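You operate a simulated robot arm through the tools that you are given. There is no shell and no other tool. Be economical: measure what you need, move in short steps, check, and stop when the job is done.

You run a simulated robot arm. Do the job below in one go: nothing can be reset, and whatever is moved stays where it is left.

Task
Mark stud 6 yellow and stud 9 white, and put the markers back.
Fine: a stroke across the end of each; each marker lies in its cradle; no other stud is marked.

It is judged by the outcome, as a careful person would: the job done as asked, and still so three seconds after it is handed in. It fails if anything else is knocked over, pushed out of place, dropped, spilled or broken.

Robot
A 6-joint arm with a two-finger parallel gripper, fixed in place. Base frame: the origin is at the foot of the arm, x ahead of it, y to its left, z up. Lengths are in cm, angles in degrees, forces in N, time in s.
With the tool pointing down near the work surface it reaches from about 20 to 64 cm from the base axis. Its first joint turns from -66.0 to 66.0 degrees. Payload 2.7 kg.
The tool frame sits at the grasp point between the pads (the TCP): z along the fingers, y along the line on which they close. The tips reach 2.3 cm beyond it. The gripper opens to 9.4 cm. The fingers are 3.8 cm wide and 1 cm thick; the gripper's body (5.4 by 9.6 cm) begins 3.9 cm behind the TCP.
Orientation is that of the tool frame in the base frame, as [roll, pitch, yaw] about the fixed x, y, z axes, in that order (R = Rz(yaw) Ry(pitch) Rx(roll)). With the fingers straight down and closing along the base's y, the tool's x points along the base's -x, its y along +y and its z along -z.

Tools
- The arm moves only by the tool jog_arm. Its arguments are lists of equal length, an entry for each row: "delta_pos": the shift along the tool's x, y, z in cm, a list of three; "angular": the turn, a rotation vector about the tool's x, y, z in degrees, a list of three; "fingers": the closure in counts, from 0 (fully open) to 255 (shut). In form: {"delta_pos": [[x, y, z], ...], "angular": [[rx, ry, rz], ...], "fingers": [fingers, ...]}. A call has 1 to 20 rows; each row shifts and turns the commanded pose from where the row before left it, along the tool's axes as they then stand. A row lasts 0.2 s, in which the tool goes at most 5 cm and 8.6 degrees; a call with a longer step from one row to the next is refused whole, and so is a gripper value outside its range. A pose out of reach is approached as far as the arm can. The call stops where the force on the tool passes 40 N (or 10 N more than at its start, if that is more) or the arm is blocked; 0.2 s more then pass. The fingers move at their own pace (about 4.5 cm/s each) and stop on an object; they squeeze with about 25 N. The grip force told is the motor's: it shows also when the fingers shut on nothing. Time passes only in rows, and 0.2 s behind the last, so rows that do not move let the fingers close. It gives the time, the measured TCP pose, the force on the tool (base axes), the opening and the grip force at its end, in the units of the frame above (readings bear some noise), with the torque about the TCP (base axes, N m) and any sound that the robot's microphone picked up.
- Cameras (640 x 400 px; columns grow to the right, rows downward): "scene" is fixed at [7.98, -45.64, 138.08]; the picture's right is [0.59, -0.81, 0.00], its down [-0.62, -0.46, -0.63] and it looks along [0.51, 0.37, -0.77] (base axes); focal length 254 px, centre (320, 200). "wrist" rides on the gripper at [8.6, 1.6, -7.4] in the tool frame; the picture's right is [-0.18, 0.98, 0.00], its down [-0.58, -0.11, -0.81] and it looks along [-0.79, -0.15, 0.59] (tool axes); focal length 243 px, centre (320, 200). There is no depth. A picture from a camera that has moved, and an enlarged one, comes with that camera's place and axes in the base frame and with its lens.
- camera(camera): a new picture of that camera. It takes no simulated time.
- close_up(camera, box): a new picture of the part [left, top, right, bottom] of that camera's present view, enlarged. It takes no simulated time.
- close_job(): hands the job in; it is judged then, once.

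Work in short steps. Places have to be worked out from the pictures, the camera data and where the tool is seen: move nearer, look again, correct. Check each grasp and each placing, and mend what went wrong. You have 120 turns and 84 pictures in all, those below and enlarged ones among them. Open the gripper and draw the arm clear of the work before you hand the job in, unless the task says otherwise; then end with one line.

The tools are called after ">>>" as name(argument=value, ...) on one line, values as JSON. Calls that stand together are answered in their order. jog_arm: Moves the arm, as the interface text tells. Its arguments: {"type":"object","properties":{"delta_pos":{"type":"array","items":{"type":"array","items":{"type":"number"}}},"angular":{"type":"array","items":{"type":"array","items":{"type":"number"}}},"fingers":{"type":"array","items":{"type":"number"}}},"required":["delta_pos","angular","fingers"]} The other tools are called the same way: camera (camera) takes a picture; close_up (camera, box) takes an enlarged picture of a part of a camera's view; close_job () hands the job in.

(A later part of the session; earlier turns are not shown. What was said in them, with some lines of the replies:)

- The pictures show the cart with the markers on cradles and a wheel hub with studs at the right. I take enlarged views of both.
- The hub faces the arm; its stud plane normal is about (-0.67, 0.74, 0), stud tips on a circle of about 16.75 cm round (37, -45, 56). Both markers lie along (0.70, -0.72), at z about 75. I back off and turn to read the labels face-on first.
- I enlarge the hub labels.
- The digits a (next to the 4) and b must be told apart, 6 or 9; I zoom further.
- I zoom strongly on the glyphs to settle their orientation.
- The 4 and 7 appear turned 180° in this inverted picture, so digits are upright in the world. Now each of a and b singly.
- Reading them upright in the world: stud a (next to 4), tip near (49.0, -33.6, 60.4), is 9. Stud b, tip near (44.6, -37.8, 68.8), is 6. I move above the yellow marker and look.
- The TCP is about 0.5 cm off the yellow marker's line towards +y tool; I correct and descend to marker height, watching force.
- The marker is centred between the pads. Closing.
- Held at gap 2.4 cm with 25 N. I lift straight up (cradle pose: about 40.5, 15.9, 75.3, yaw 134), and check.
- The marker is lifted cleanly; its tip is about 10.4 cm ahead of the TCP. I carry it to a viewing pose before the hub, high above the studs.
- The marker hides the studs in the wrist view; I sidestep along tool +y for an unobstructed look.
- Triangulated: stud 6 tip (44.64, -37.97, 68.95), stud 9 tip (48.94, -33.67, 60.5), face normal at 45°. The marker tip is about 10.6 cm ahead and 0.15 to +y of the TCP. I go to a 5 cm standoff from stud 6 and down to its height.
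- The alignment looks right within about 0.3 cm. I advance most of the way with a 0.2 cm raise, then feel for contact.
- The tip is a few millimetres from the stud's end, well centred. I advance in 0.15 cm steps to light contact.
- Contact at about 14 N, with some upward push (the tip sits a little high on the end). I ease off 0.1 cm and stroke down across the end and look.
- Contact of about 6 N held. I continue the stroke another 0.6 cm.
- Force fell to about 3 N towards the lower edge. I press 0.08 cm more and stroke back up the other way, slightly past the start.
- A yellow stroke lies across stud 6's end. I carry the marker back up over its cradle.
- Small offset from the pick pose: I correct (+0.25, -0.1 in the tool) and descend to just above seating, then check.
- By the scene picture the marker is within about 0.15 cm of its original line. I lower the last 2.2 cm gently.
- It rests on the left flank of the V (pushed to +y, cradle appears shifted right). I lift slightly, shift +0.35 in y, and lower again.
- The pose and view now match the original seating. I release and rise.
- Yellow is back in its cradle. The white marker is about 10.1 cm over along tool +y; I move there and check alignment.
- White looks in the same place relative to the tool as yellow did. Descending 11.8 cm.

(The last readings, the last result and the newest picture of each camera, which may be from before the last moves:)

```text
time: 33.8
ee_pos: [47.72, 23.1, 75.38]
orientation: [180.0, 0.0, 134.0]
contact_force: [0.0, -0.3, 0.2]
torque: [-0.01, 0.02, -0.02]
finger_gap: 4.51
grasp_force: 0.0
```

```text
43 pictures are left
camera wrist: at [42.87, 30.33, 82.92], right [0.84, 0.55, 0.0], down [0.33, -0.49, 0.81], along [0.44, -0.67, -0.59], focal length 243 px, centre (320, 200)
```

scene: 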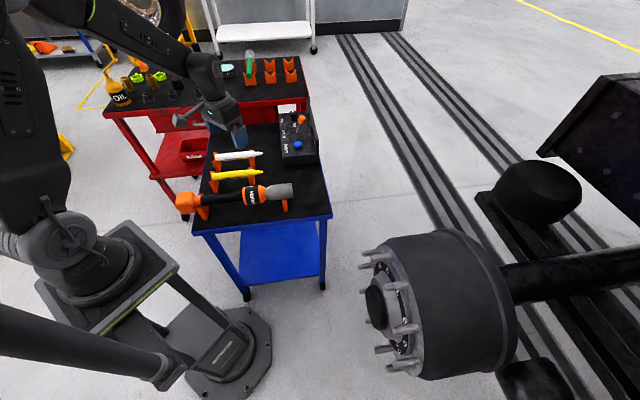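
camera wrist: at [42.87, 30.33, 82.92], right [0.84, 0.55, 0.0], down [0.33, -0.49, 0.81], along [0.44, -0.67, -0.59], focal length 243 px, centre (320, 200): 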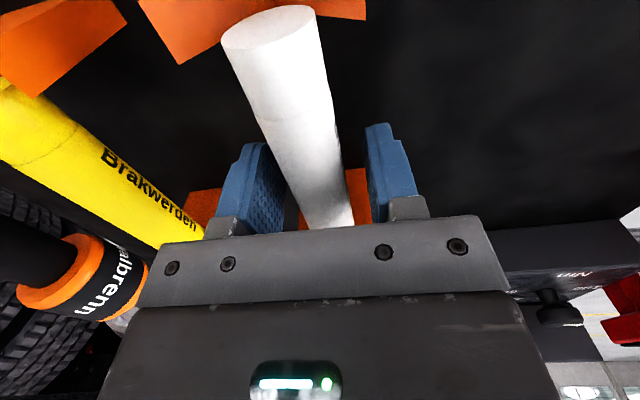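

White sits about 0.15 cm to the left; I shift and close, then view for reference.

>>> jog_arm(delta_pos=[[0, -0.15, 0.05], [0, 0, 0], [0, 0, 0], [0, 0, 0], [0, 0, 0]], angular=[[0, 0, 0], [0, 0, 0], [0, 0, 0], [0, 0, 0], [0, 0, 0]], fingers=[133, 255, 255, 255, 255])

>>> camera(camera="wrist")

>>> close_up(camera="scene", box=[190, 120, 290, 210])

```text
time: 35.0
ee_pos: [47.71, 22.86, 75.42]
orientation: [-180.0, 0.0, 134.0]
contact_force: [-0.2, -0.4, -0.6]
torque: [0.04, 0.01, 0.02]
finger_gap: 2.37
grasp_force: 25.2
```

```text
42 pictures are left
camera wrist: at [42.78, 30.17, 82.85], right [0.84, 0.55, 0.0], down [0.33, -0.49, 0.81], along [0.44, -0.67, -0.59], focal length 243 px, centre (320, 200)
```

wrist: 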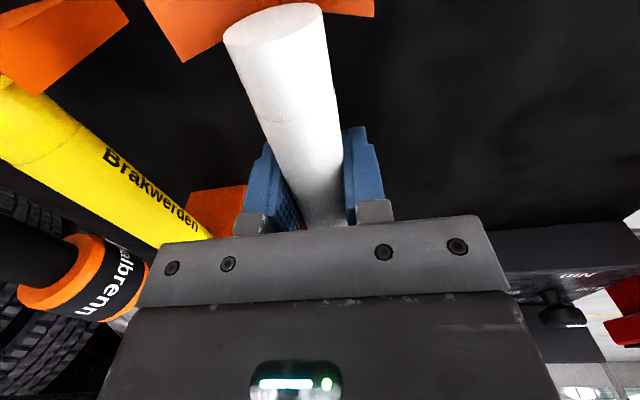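

```text
4.44 times, centred on (240, 165) of scene
camera zoom: at [7.98, -45.64, 138.08], right [0.59, -0.81, 0.0], down [-0.62, -0.46, -0.63], along [0.51, 0.37, -0.77], focal length 1127 px, centre (676, 356)
```

zoom: 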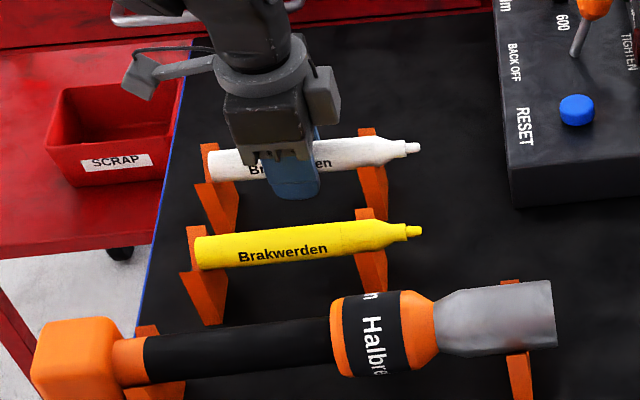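

White gripped (pose about 47.7, 22.9, 75.4). I lift and carry it to a point 5 cm short of stud 9, still high.

>>> jog_arm(delta_pos=[[0, 0, -1.5], [0, 0, -1.5], [0, 0, -3], [0, 0, -3], [0, 0, -3], [-2.613, -3.858, 0], [-2.613, -3.858, 0], [-2.613, -3.858, 0], [-2.613, -3.858, 0], [-2.613, -3.858, 0], [-2.613, -3.858, 0], [-2.613, -3.858, 0], [-2.613, -3.858, 0], [-2.613, -3.858, 0], [-2.613, -3.858, 0], [0, 0, 0], [0, 0, 0]], angular=[[0, 0, 0], [0, 0, 0], [0, 0, 0], [0, 0, 0], [0, 0, 0], [0, 0, 0], [0, 0, 0], [0, 0, 0], [0, 0, 0], [0, 0, 0], [0, 0, 0], [0, 0, 0], [0, 0, 0], [0, 0, 0], [0, 0, 0], [0, 0, 0], [0, 0, 0]], fingers=[255, 255, 255, 255, 255, 255, 255, 255, 255, 255, 255, 255, 255, 255, 255, 255, 255])

>>> camera(camera="scene")

>>> close_up(camera="scene", box=[310, 180, 410, 280])

```text
time: 38.6
ee_pos: [38.04, -23.38, 87.42]
orientation: [180.0, -0.1, 134.0]
contact_force: [0.0, -0.8, 0.0]
torque: [0.01, 0.0, -0.02]
finger_gap: 2.38
grasp_force: 25.1
```

```text
40 pictures are left
```

scene: 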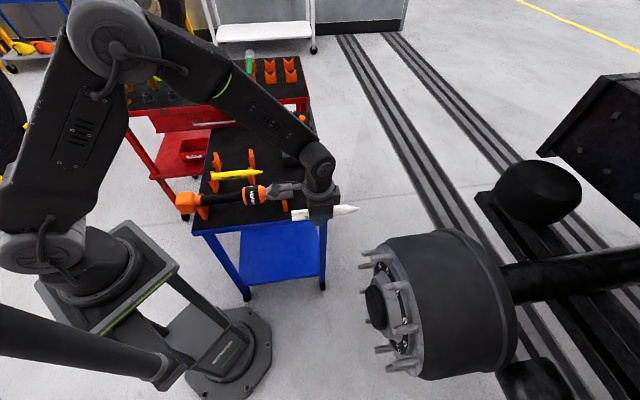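

```text
4.00 times, centred on (360, 230) of scene
camera zoom: at [7.98, -45.64, 138.08], right [0.59, -0.81, 0.0], down [-0.62, -0.46, -0.63], along [0.51, 0.37, -0.77], focal length 1015 px, centre (160, 80)
```

zoom: 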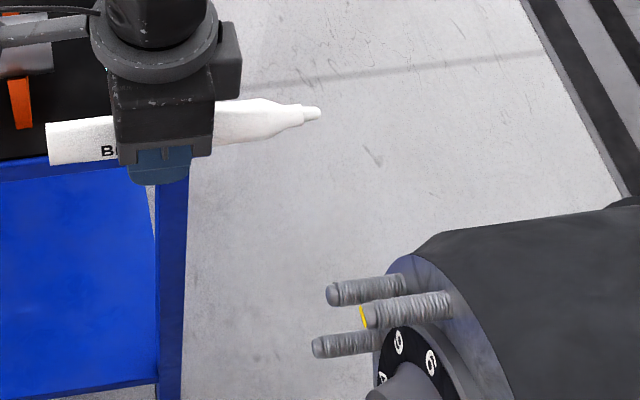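

The tip is 4.5 cm short of stud 9 and needs about +0.65 in tool y. I back off 0.5, shift, and descend, with the cart edge about 12 cm clear.

>>> jog_arm(delta_pos=[[0.5, 0.65, 0], [0, 0, 4], [0, 0, 4], [0, 0, 4], [0, 0, 4], [0, 0, 4], [0, 0, 4], [0, 0, 2.7], [0, 0, 0], [0, 0, 0]], angular=[[0, 0, 0], [0, 0, 0], [0, 0, 0], [0, 0, 0], [0, 0, 0], [0, 0, 0], [0, 0, 0], [0, 0, 0], [0, 0, 0], [0, 0, 0]], fingers=[255, 255, 255, 255, 255, 255, 255, 255, 255, 255])

>>> close_up(camera="scene", box=[300, 210, 400, 290])

```text
time: 40.8
ee_pos: [38.5, -22.0, 60.79]
orientation: [180.0, 0.0, 133.9]
contact_force: [-1.0, 1.2, -0.5]
torque: [0.01, 0.01, 0.02]
finger_gap: 2.39
grasp_force: 25.0
```

```text
5.00 times, centred on (350, 250) of scene
camera zoom: at [7.98, -45.64, 138.08], right [0.59, -0.81, 0.0], down [-0.62, -0.46, -0.63], along [0.51, 0.37, -0.77], focal length 1268 px, centre (170, -50)
```

zoom: 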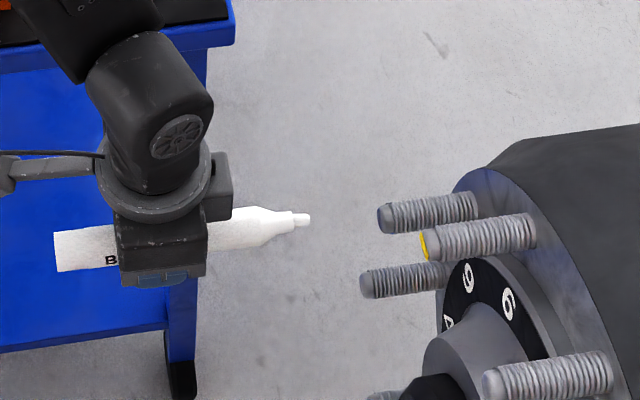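

The tip needs about -0.5 in tool y and is about 5 cm short. I correct and advance 4.2 cm.

>>> jog_arm(delta_pos=[[0, -0.5, 0], [-1.5, 0, 0], [-1.5, 0, 0], [-1.1, 0, 0], [0, 0, 0], [0, 0, 0]], angular=[[0, 0, 0], [0, 0, 0], [0, 0, 0], [0, 0, 0], [0, 0, 0], [0, 0, 0]], fingers=[255, 255, 255, 255, 255, 255])

>>> close_up(camera="scene", box=[340, 230, 400, 270])

```text
time: 42.2
ee_pos: [40.83, -25.2, 60.61]
orientation: [179.9, 0.0, 134.0]
contact_force: [0.5, -0.7, 0.1]
torque: [0.03, 0.02, -0.01]
finger_gap: 2.39
grasp_force: 24.9
```

```text
10.00 times, centred on (370, 250) of scene
camera zoom: at [7.98, -45.64, 138.08], right [0.59, -0.81, 0.0], down [-0.62, -0.46, -0.63], along [0.51, 0.37, -0.77], focal length 2536 px, centre (-180, -300)
```

zoom: 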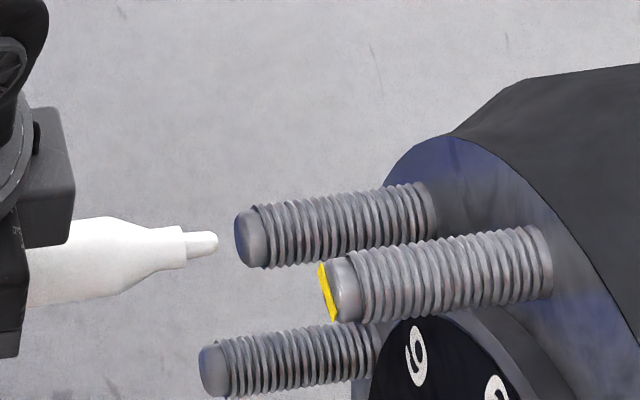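

Aligned; about 0.6 cm gap remains. I advance in small steps.

>>> jog_arm(delta_pos=[[-0.3, 0, 0], [-0.2, 0, 0], [0, 0, 0], [0, 0, 0]], angular=[[0, 0, 0], [0, 0, 0], [0, 0, 0], [0, 0, 0]], fingers=[255, 255, 255, 255])

>>> jog_arm(delta_pos=[[-0.1, 0, 0], [0, 0, 0], [0, 0, 0]], angular=[[0, 0, 0], [0, 0, 0], [0, 0, 0]], fingers=[255, 255, 255])

>>> close_up(camera="scene", box=[350, 235, 390, 265])

```text
time: 43.2
ee_pos: [41.11, -25.61, 60.6]
orientation: [-180.0, 0.0, 134.0]
contact_force: [0.7, 0.6, -0.5]
torque: [0.0, -0.03, 0.0]
finger_gap: 2.37
grasp_force: 25.1
```

```text
time: 44.0
ee_pos: [41.19, -25.79, 60.56]
orientation: [180.0, -0.1, 134.0]
contact_force: [0.6, 0.5, -1.6]
torque: [0.01, -0.02, -0.01]
finger_gap: 2.37
grasp_force: 25.2
```

```text
13.33 times, centred on (370, 250) of scene
camera zoom: at [7.98, -45.64, 138.08], right [0.59, -0.81, 0.0], down [-0.62, -0.46, -0.63], along [0.51, 0.37, -0.77], focal length 3382 px, centre (-347, -467)
```

zoom: 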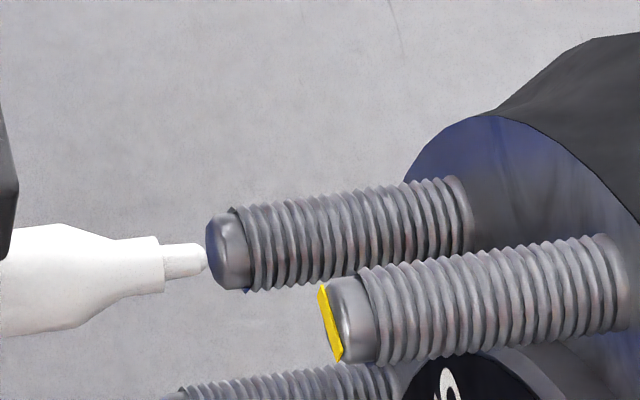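

Nearly touching. One or two more 0.1 cm steps.

>>> jog_arm(delta_pos=[[-0.1, 0, 0], [-0.05, 0, 0], [0, 0, 0]], angular=[[0, 0, 0], [0, 0, 0], [0, 0, 0]], fingers=[255, 255, 255])

```text
time: 44.8
ee_pos: [41.2, -25.87, 60.58]
orientation: [-180.0, 0.1, 134.0]
contact_force: [0.0, -0.5, 0.3]
torque: [-0.01, -0.04, 0.02]
finger_gap: 2.37
grasp_force: 24.9
```

>>> jog_arm(delta_pos=[[-0.08, 0, 0], [-0.05, 0, 0], [0, 0, 0]], angular=[[0, 0, 0], [0, 0, 0], [0, 0, 0]], fingers=[255, 255, 255])

>>> close_up(camera="scene", box=[350, 235, 390, 265])

```text
time: 45.6
ee_pos: [41.31, -25.88, 60.58]
orientation: [180.0, 0.1, 134.0]
contact_force: [0.4, -1.1, -0.2]
torque: [-0.04, 0.01, -0.03]
finger_gap: 2.39
grasp_force: 25.0
```

```text
13.33 times, centred on (370, 250) of scene
camera zoom: at [7.98, -45.64, 138.08], right [0.59, -0.81, 0.0], down [-0.62, -0.46, -0.63], along [0.51, 0.37, -0.77], focal length 3382 px, centre (-347, -467)
```

zoom: 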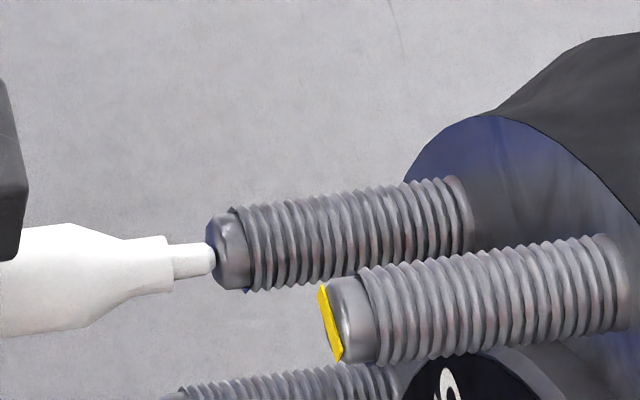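

Still no force; I continue forward by 0.1 cm steps.

>>> jog_arm(delta_pos=[[-0.1, 0, 0], [0, 0, 0], [0, 0, 0]], angular=[[0, 0, 0], [0, 0, 0], [0, 0, 0]], fingers=[255, 255, 255])

>>> jog_arm(delta_pos=[[-0.1, 0, 0], [0, 0, 0], [0, 0, 0]], angular=[[0, 0, 0], [0, 0, 0], [0, 0, 0]], fingers=[255, 255, 255])

>>> close_up(camera="scene", box=[350, 235, 390, 265])

```text
time: 46.4
ee_pos: [41.3, -25.92, 60.55]
orientation: [-179.9, 0.1, 134.1]
contact_force: [-0.1, 0.5, -1.2]
torque: [-0.02, -0.02, -0.01]
finger_gap: 2.39
grasp_force: 25.2
```

```text
time: 47.2
ee_pos: [41.39, -25.87, 60.61]
orientation: [-180.0, 0.0, 134.0]
contact_force: [-1.8, 2.9, -0.6]
torque: [-0.04, -0.02, 0.07]
finger_gap: 2.39
grasp_force: 24.7
```

```text
13.33 times, centred on (370, 250) of scene
camera zoom: at [7.98, -45.64, 138.08], right [0.59, -0.81, 0.0], down [-0.62, -0.46, -0.63], along [0.51, 0.37, -0.77], focal length 3382 px, centre (-347, -467)
```

zoom: 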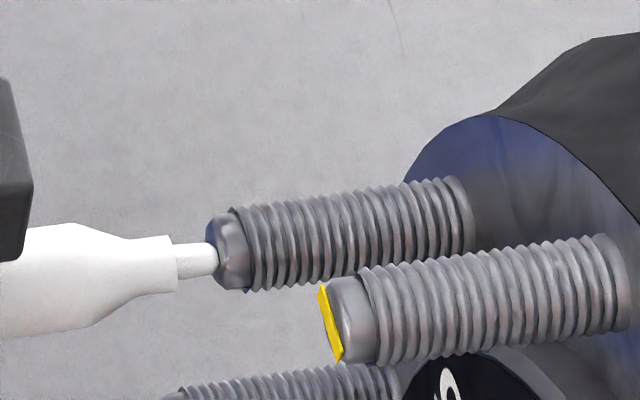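

Light contact (3.4 N). I press slightly and stroke down 0.6 cm, check, then stroke back up.

>>> jog_arm(delta_pos=[[-0.06, 0.1, 0], [0, 0.1, 0.18], [0, 0.08, 0.18], [0, 0.08, 0.18], [0, 0, 0]], angular=[[0, 0, 0], [0, 0, 0], [0, 0, 0], [0, 0, 0], [0, 0, 0]], fingers=[255, 255, 255, 255, 255])

>>> jog_arm(delta_pos=[[-0.02, -0.08, -0.18], [0, -0.08, -0.18], [0, -0.08, -0.18], [0, 0, 0]], angular=[[0, 0, 0], [0, 0, 0], [0, 0, 0], [0, 0, 0]], fingers=[255, 255, 255, 255])

>>> jog_arm(delta_pos=[[-0.02, -0.08, -0.18], [0, -0.08, -0.18], [0, -0.08, -0.18], [0, 0, 0]], angular=[[0, 0, 0], [0, 0, 0], [0, 0, 0], [0, 0, 0]], fingers=[255, 255, 255, 255])

>>> close_up(camera="scene", box=[350, 235, 390, 265])

```text
time: 48.4
ee_pos: [41.7, -25.8, 60.08]
orientation: [179.9, -0.1, 133.9]
contact_force: [-13.2, 7.2, 1.4]
torque: [-0.11, -0.16, -0.42]
finger_gap: 2.39
grasp_force: 25.5
```

```text
time: 49.4
ee_pos: [41.4, -25.85, 60.52]
orientation: [180.0, -0.1, 134.1]
contact_force: [-9.4, 13.5, -1.2]
torque: [0.08, 0.05, 0.35]
finger_gap: 2.38
grasp_force: 25.2
```

```text
time: 50.4
ee_pos: [41.37, -26.35, 61.32]
orientation: [179.9, 0.1, 134.1]
contact_force: [0.0, -0.3, -1.7]
torque: [0.01, -0.01, 0.04]
finger_gap: 2.37
grasp_force: 24.9
```

```text
13.33 times, centred on (370, 250) of scene
camera zoom: at [7.98, -45.64, 138.08], right [0.59, -0.81, 0.0], down [-0.62, -0.46, -0.63], along [0.51, 0.37, -0.77], focal length 3382 px, centre (-347, -467)
```

zoom: 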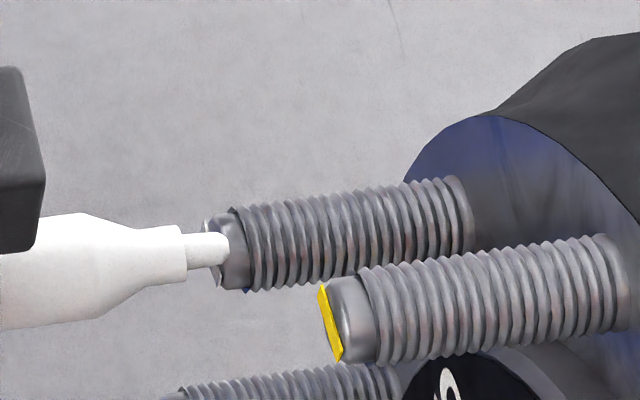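

The tip ran off the top edge (no force). I draw straight back and inspect.

>>> jog_arm(delta_pos=[[1, 0, 0], [2, 0, 0], [2, 0, 0], [0, 0, 0]], angular=[[0, 0, 0], [0, 0, 0], [0, 0, 0], [0, 0, 0]], fingers=[255, 255, 255, 255])

>>> close_up(camera="scene", box=[350, 235, 390, 265])

>>> close_up(camera="scene", box=[358, 242, 380, 258])

```text
time: 51.4
ee_pos: [37.8, -22.35, 61.13]
orientation: [180.0, 0.1, 133.9]
contact_force: [-0.1, 0.8, -1.5]
torque: [0.04, -0.02, 0.01]
finger_gap: 2.4
grasp_force: 25.0
```

```text
13.33 times, centred on (370, 250) of scene
camera zoom: at [7.98, -45.64, 138.08], right [0.59, -0.81, 0.0], down [-0.62, -0.46, -0.63], along [0.51, 0.37, -0.77], focal length 3382 px, centre (-347, -467)
```

zoom: 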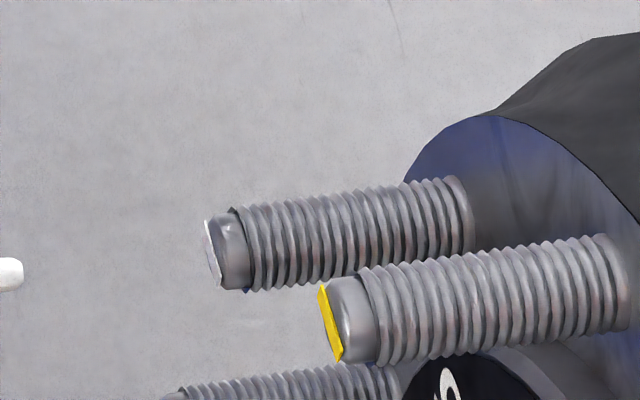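

```text
16.00 times, centred on (369, 250) of scene
camera zoom: at [7.98, -45.64, 138.08], right [0.59, -0.81, 0.0], down [-0.62, -0.46, -0.63], along [0.51, 0.37, -0.77], focal length 4058 px, centre (-464, -600)
```

zoom: 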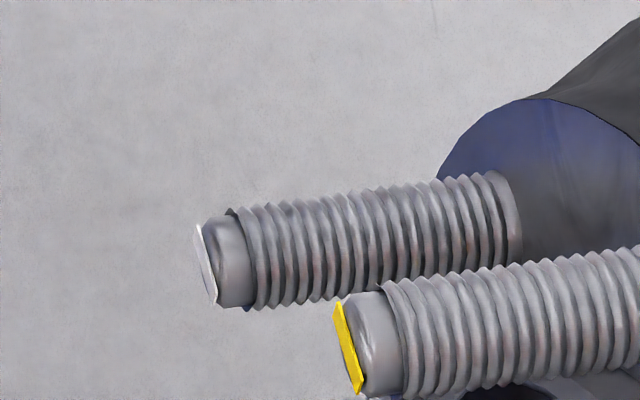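

White paint shows on stud 9's end too. I rise and sidestep for a face-on wrist view of both marks.

>>> jog_arm(delta_pos=[[0, 0, -4.4], [0, 0, -4.4], [0, 0, -4.4], [0, 0, -4.4], [0, 0, -4.4], [0, 0, -4.2], [0.2, 4, 0], [0.2, 4, 0], [0.2, 4, 0], [0.1, 3.9, 0], [0, 0, 0]], angular=[[0, 0, 0], [0, 0, 0], [0, 0, 0], [0, 0, 0], [0, 0, 0], [0, 0, 0], [0, 0, 0], [0, 0, 0], [0, 0, 0], [0, 0, 0], [0, 0, 0]], fingers=[255, 255, 255, 255, 255, 255, 255, 255, 255, 255, 255])

>>> close_up(camera="wrist", box=[90, 80, 270, 230])

>>> close_up(camera="wrist", box=[190, 110, 260, 180])

```text
time: 53.8
ee_pos: [48.54, -11.07, 86.98]
orientation: [180.0, 0.0, 134.0]
contact_force: [0.2, 0.3, -0.1]
torque: [-0.02, 0.01, -0.01]
finger_gap: 2.32
grasp_force: 24.8
```

```text
2.67 times, centred on (180, 155) of wrist
camera zoom: at [43.68, -3.72, 94.53], right [0.84, 0.55, 0.0], down [0.33, -0.49, 0.81], along [0.44, -0.67, -0.59], focal length 647 px, centre (693, 320)
```

zoom: 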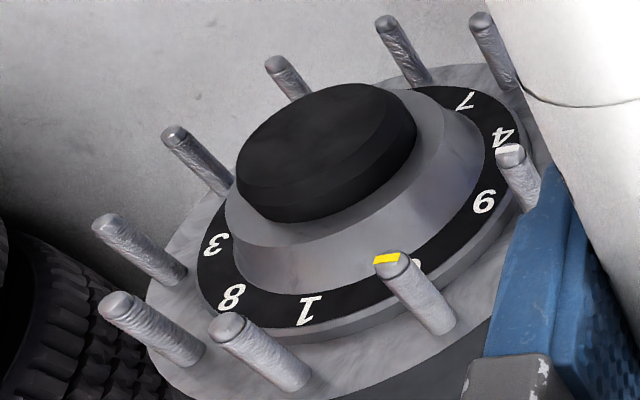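

```text
5.71 times, centred on (225, 145) of wrist
camera zoom: at [43.68, -3.72, 94.53], right [0.84, 0.55, 0.0], down [0.33, -0.49, 0.81], along [0.44, -0.67, -0.59], focal length 1386 px, centre (863, 514)
```

zoom: 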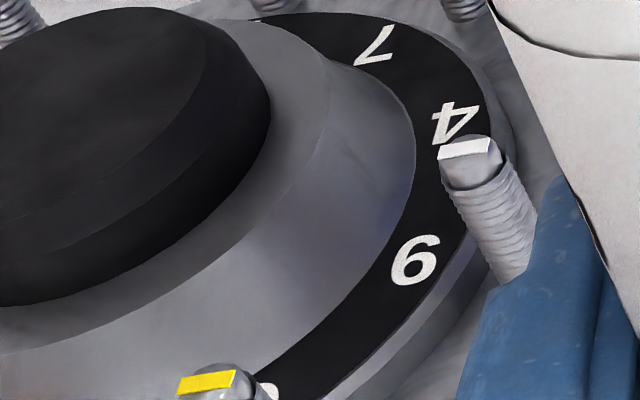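

>>> close_up(camera="wrist", box=[192, 144, 212, 160])

>>> close_up(camera="wrist", box=[225, 128, 249, 160])

```text
16.00 times, centred on (202, 152) of wrist
camera zoom: at [43.68, -3.72, 94.53], right [0.84, 0.55, 0.0], down [0.33, -0.49, 0.81], along [0.44, -0.67, -0.59], focal length 3882 px, centre (2208, 968)
```

zoom: 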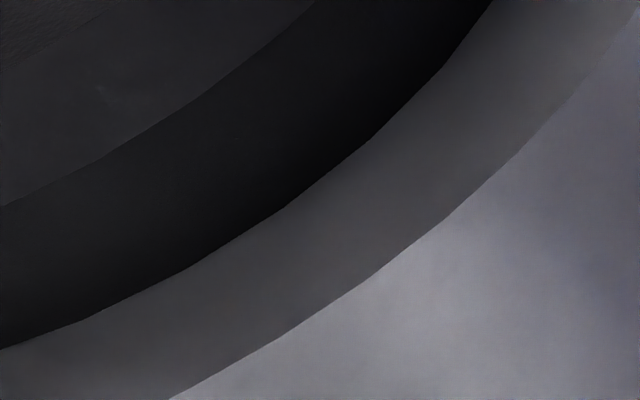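

```text
12.50 times, centred on (237, 144) of wrist
camera zoom: at [43.68, -3.72, 94.53], right [0.84, 0.55, 0.0], down [0.33, -0.49, 0.81], along [0.44, -0.67, -0.59], focal length 3033 px, centre (1358, 900)
```

zoom: 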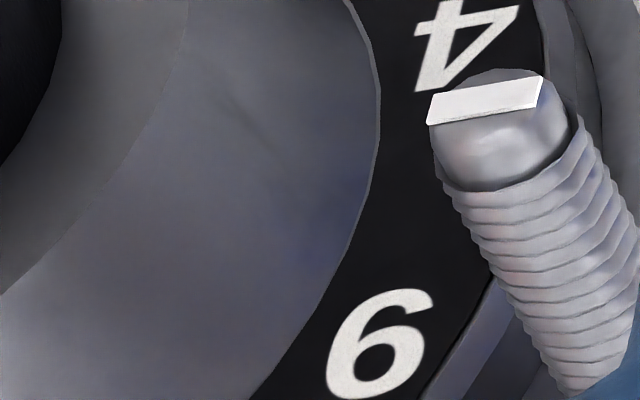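

White is a full bar across stud 9's end (the inverted glyph beside it is a 9, the 4 likewise inverted). Now a check of the yellow bar.

>>> close_up(camera="wrist", box=[186, 165, 222, 195])

```text
13.33 times, centred on (204, 180) of wrist
camera zoom: at [43.68, -3.72, 94.53], right [0.84, 0.55, 0.0], down [0.33, -0.49, 0.81], along [0.44, -0.67, -0.59], focal length 3235 px, centre (1867, 467)
```

zoom: 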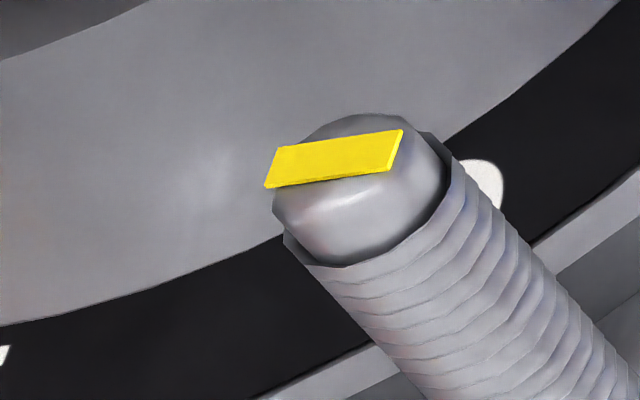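

Both marks are good. I return the white marker over its cradle, stopping 2 cm above.

>>> jog_arm(delta_pos=[[3.125, 2.875, 0], [3.125, 2.875, 0], [3.125, 2.875, 0], [3.125, 2.875, 0], [3.125, 2.875, 0], [3.125, 2.875, 0], [3.125, 2.875, 0], [3.125, 2.875, 0], [0, 0, 0], [0, 0, 4], [0, 0, 4], [0, 0, 1.4], [0, 0, 0]], angular=[[0, 0, 0], [0, 0, 0], [0, 0, 0], [0, 0, 0], [0, 0, 0], [0, 0, 0], [0, 0, 0], [0, 0, 0], [0, 0, 0], [0, 0, 0], [0, 0, 0], [0, 0, 0], [0, 0, 0]], fingers=[255, 255, 255, 255, 255, 255, 255, 255, 255, 255, 255, 255, 255])

>>> camera(camera="wrist")

>>> close_up(camera="scene", box=[190, 120, 290, 210])

```text
time: 56.6
ee_pos: [48.09, 23.14, 77.99]
orientation: [180.0, 0.1, 134.0]
contact_force: [-0.9, -0.1, -0.8]
torque: [-0.01, 0.05, -0.01]
finger_gap: 2.38
grasp_force: 25.0
```

```text
25 pictures are left
camera wrist: at [43.19, 30.53, 85.46], right [0.84, 0.55, 0.0], down [0.33, -0.49, 0.81], along [0.44, -0.67, -0.59], focal length 243 px, centre (320, 200)
```

wrist: 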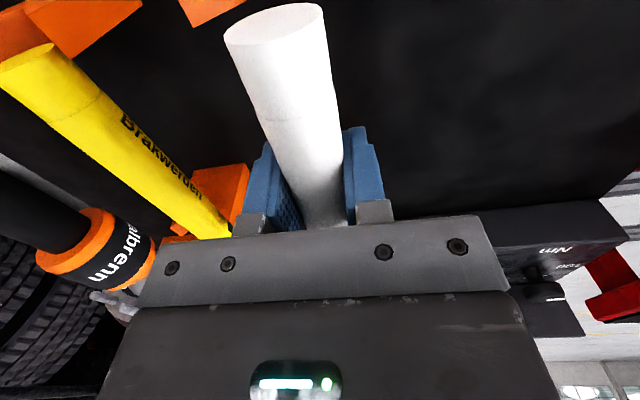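

```text
4.44 times, centred on (240, 165) of scene
camera zoom: at [7.98, -45.64, 138.08], right [0.59, -0.81, 0.0], down [-0.62, -0.46, -0.63], along [0.51, 0.37, -0.77], focal length 1127 px, centre (676, 356)
```

zoom: 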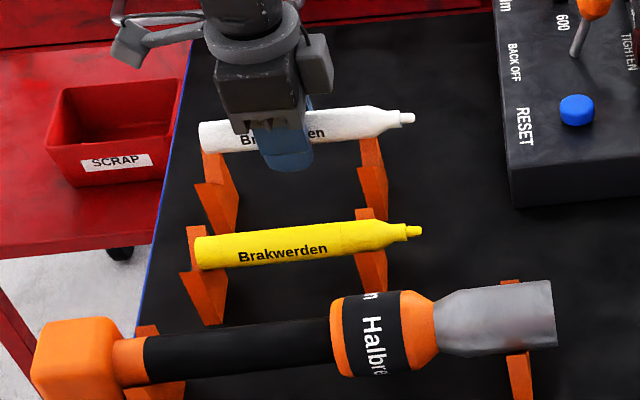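

The marker is about 0.5 cm too far in +y by both readings and picture; I correct and descend 2 cm.

>>> jog_arm(delta_pos=[[0, -0.52, 0], [0, 0, 0], [0, 0, 1], [0, 0, 0.8], [0, 0, 0.2], [0, 0, 0]], angular=[[0, 0, 0], [0, 0, 0], [0, 0, 0], [0, 0, 0], [0, 0, 0], [0, 0, 0]], fingers=[255, 255, 255, 255, 255, 255])

>>> camera(camera="wrist")

>>> close_up(camera="scene", box=[190, 120, 290, 210])

```text
time: 58.0
ee_pos: [47.73, 22.68, 76.09]
orientation: [180.0, 0.0, 133.9]
contact_force: [-0.3, 0.6, -0.3]
torque: [-0.01, -0.03, 0.07]
finger_gap: 2.36
grasp_force: 25.5
```

```text
23 pictures are left
camera wrist: at [42.75, 29.94, 83.53], right [0.84, 0.55, 0.0], down [0.33, -0.49, 0.81], along [0.44, -0.67, -0.59], focal length 243 px, centre (320, 200)
```

wrist: 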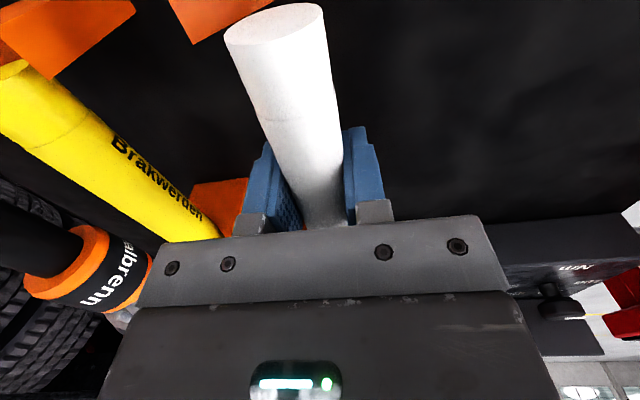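

```text
4.44 times, centred on (240, 165) of scene
camera zoom: at [7.98, -45.64, 138.08], right [0.59, -0.81, 0.0], down [-0.62, -0.46, -0.63], along [0.51, 0.37, -0.77], focal length 1127 px, centre (676, 356)
```

zoom: 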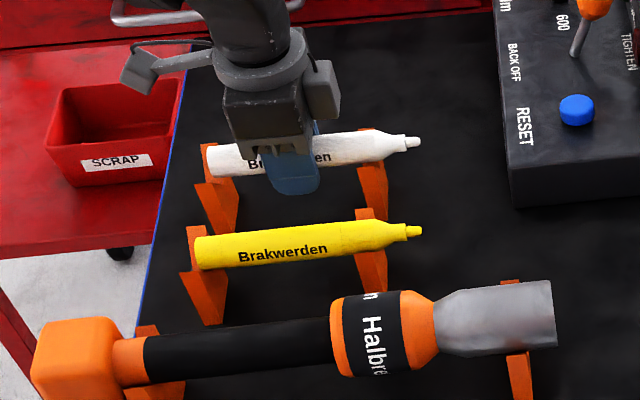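

On line now. Lower the last 0.65 cm.

>>> jog_arm(delta_pos=[[0, 0, 0.35], [0, 0, 0.25], [0, 0, 0], [0, 0, 0]], angular=[[0, 0, 0], [0, 0, 0], [0, 0, 0], [0, 0, 0]], fingers=[255, 255, 255, 255])

>>> camera(camera="wrist")

```text
time: 59.0
ee_pos: [47.82, 22.69, 75.58]
orientation: [-179.9, 0.0, 134.0]
contact_force: [-0.2, -0.4, -1.1]
torque: [0.02, 0.0, 0.01]
finger_gap: 2.34
grasp_force: 25.0
```

```text
21 pictures are left
camera wrist: at [42.8, 29.98, 82.94], right [0.84, 0.55, 0.0], down [0.33, -0.49, 0.81], along [0.44, -0.67, -0.59], focal length 243 px, centre (320, 200)
```

wrist: 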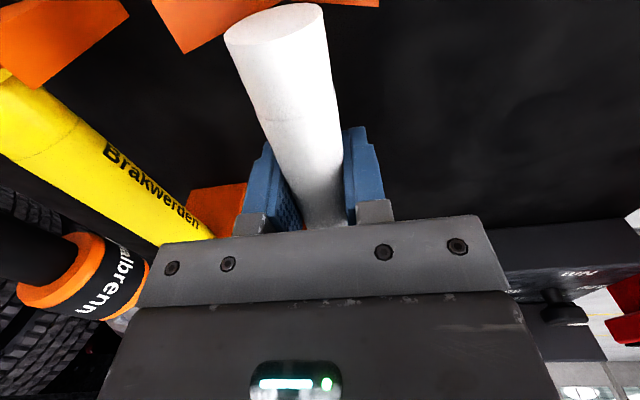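

Almost at the reference view, still a hair high; 0.2 cm more.

>>> jog_arm(delta_pos=[[0, 0.05, 0.12], [0, 0, 0.1], [0, 0, 0], [0, 0, 0]], angular=[[0, 0, 0], [0, 0, 0], [0, 0, 0], [0, 0, 0]], fingers=[255, 255, 255, 255])

```text
time: 60.0
ee_pos: [47.78, 22.69, 75.25]
orientation: [179.8, 0.0, 134.0]
contact_force: [1.9, 5.2, 8.8]
torque: [0.24, 0.25, -0.08]
finger_gap: 2.4
grasp_force: 24.6
```

Seated, with a slight sideways push towards +y; I relieve it (+0.12 y, up 0.08), release and rise.

>>> jog_arm(delta_pos=[[0, 0.12, -0.08], [0, 0, 0], [0, 0, 0], [0, 0, 0], [0, 0, 0], [0, 0, 0], [0, 0, 0], [0, 0, -1], [0, 0, -3], [0, 0, -4], [0, 0, -4], [0, 0, 0]], angular=[[0, 0, 0], [0, 0, 0], [0, 0, 0], [0, 0, 0], [0, 0, 0], [0, 0, 0], [0, 0, 0], [0, 0, 0], [0, 0, 0], [0, 0, 0], [0, 0, 0], [0, 0, 0]], fingers=[255, 255, 180, 133, 133, 133, 133, 133, 133, 133, 133, 133])

>>> camera(camera="wrist")

>>> close_up(camera="scene", box=[190, 120, 290, 210])

```text
time: 62.6
ee_pos: [47.91, 22.69, 87.6]
orientation: [179.9, 0.1, 134.0]
contact_force: [-0.3, -0.4, 0.1]
torque: [-0.01, -0.02, 0.01]
finger_gap: 4.46
grasp_force: 0.1
```

```text
20 pictures are left
camera wrist: at [42.98, 30.01, 94.94], right [0.84, 0.55, 0.0], down [0.33, -0.49, 0.81], along [0.44, -0.67, -0.59], focal length 243 px, centre (320, 200)
```

wrist: 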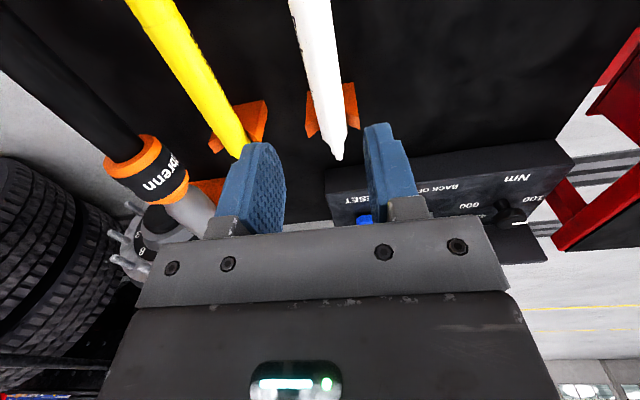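

```text
4.44 times, centred on (240, 165) of scene
camera zoom: at [7.98, -45.64, 138.08], right [0.59, -0.81, 0.0], down [-0.62, -0.46, -0.63], along [0.51, 0.37, -0.77], focal length 1127 px, centre (676, 356)
```

zoom: 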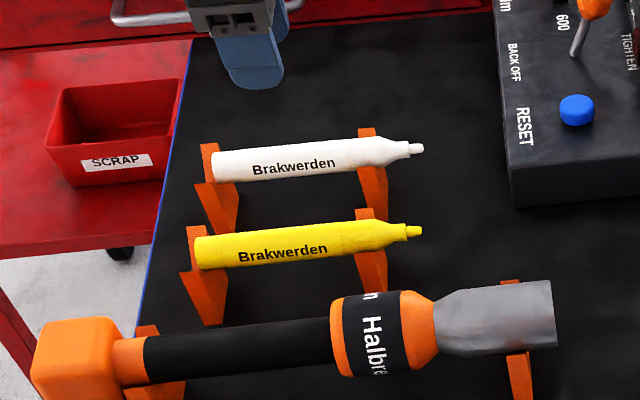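

Both markers lie in their cradles and nothing else has moved. I raise the arm clear and open the gripper fully.

>>> jog_arm(delta_pos=[[0, 0, -4], [0, 0, -4], [0, 0, 0], [0, 0, 0], [0, 0, 0]], angular=[[0, 0, 0], [0, 0, 0], [0, 0, 0], [0, 0, 0], [0, 0, 0]], fingers=[133, 0, 0, 0, 0])

>>> camera(camera="scene")

```text
time: 63.8
ee_pos: [47.88, 22.77, 95.22]
orientation: [180.0, -0.1, 134.0]
contact_force: [-0.8, 0.7, -0.4]
torque: [-0.02, 0.0, 0.02]
finger_gap: 9.39
grasp_force: 0.2
```

```text
18 pictures are left
```

scene: 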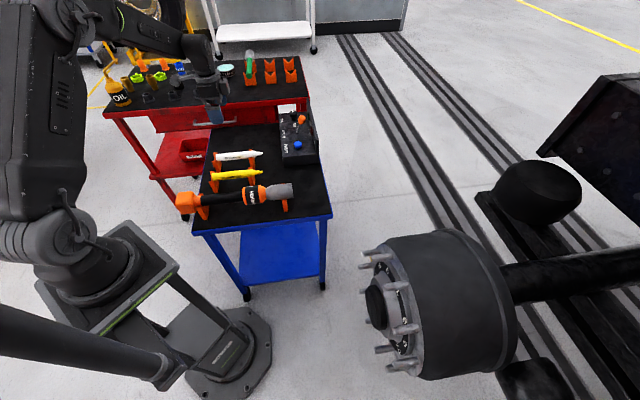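

All is in order: the arm is clear, the gripper open, and both markers are seated. Handing in.

>>> close_job()

```text
The job is handed in.
```

Stud 6 has a yellow stroke across its end and stud 9 a white one; both markers are back in their cradles, no other stud was marked, and the arm is clear with the gripper open.
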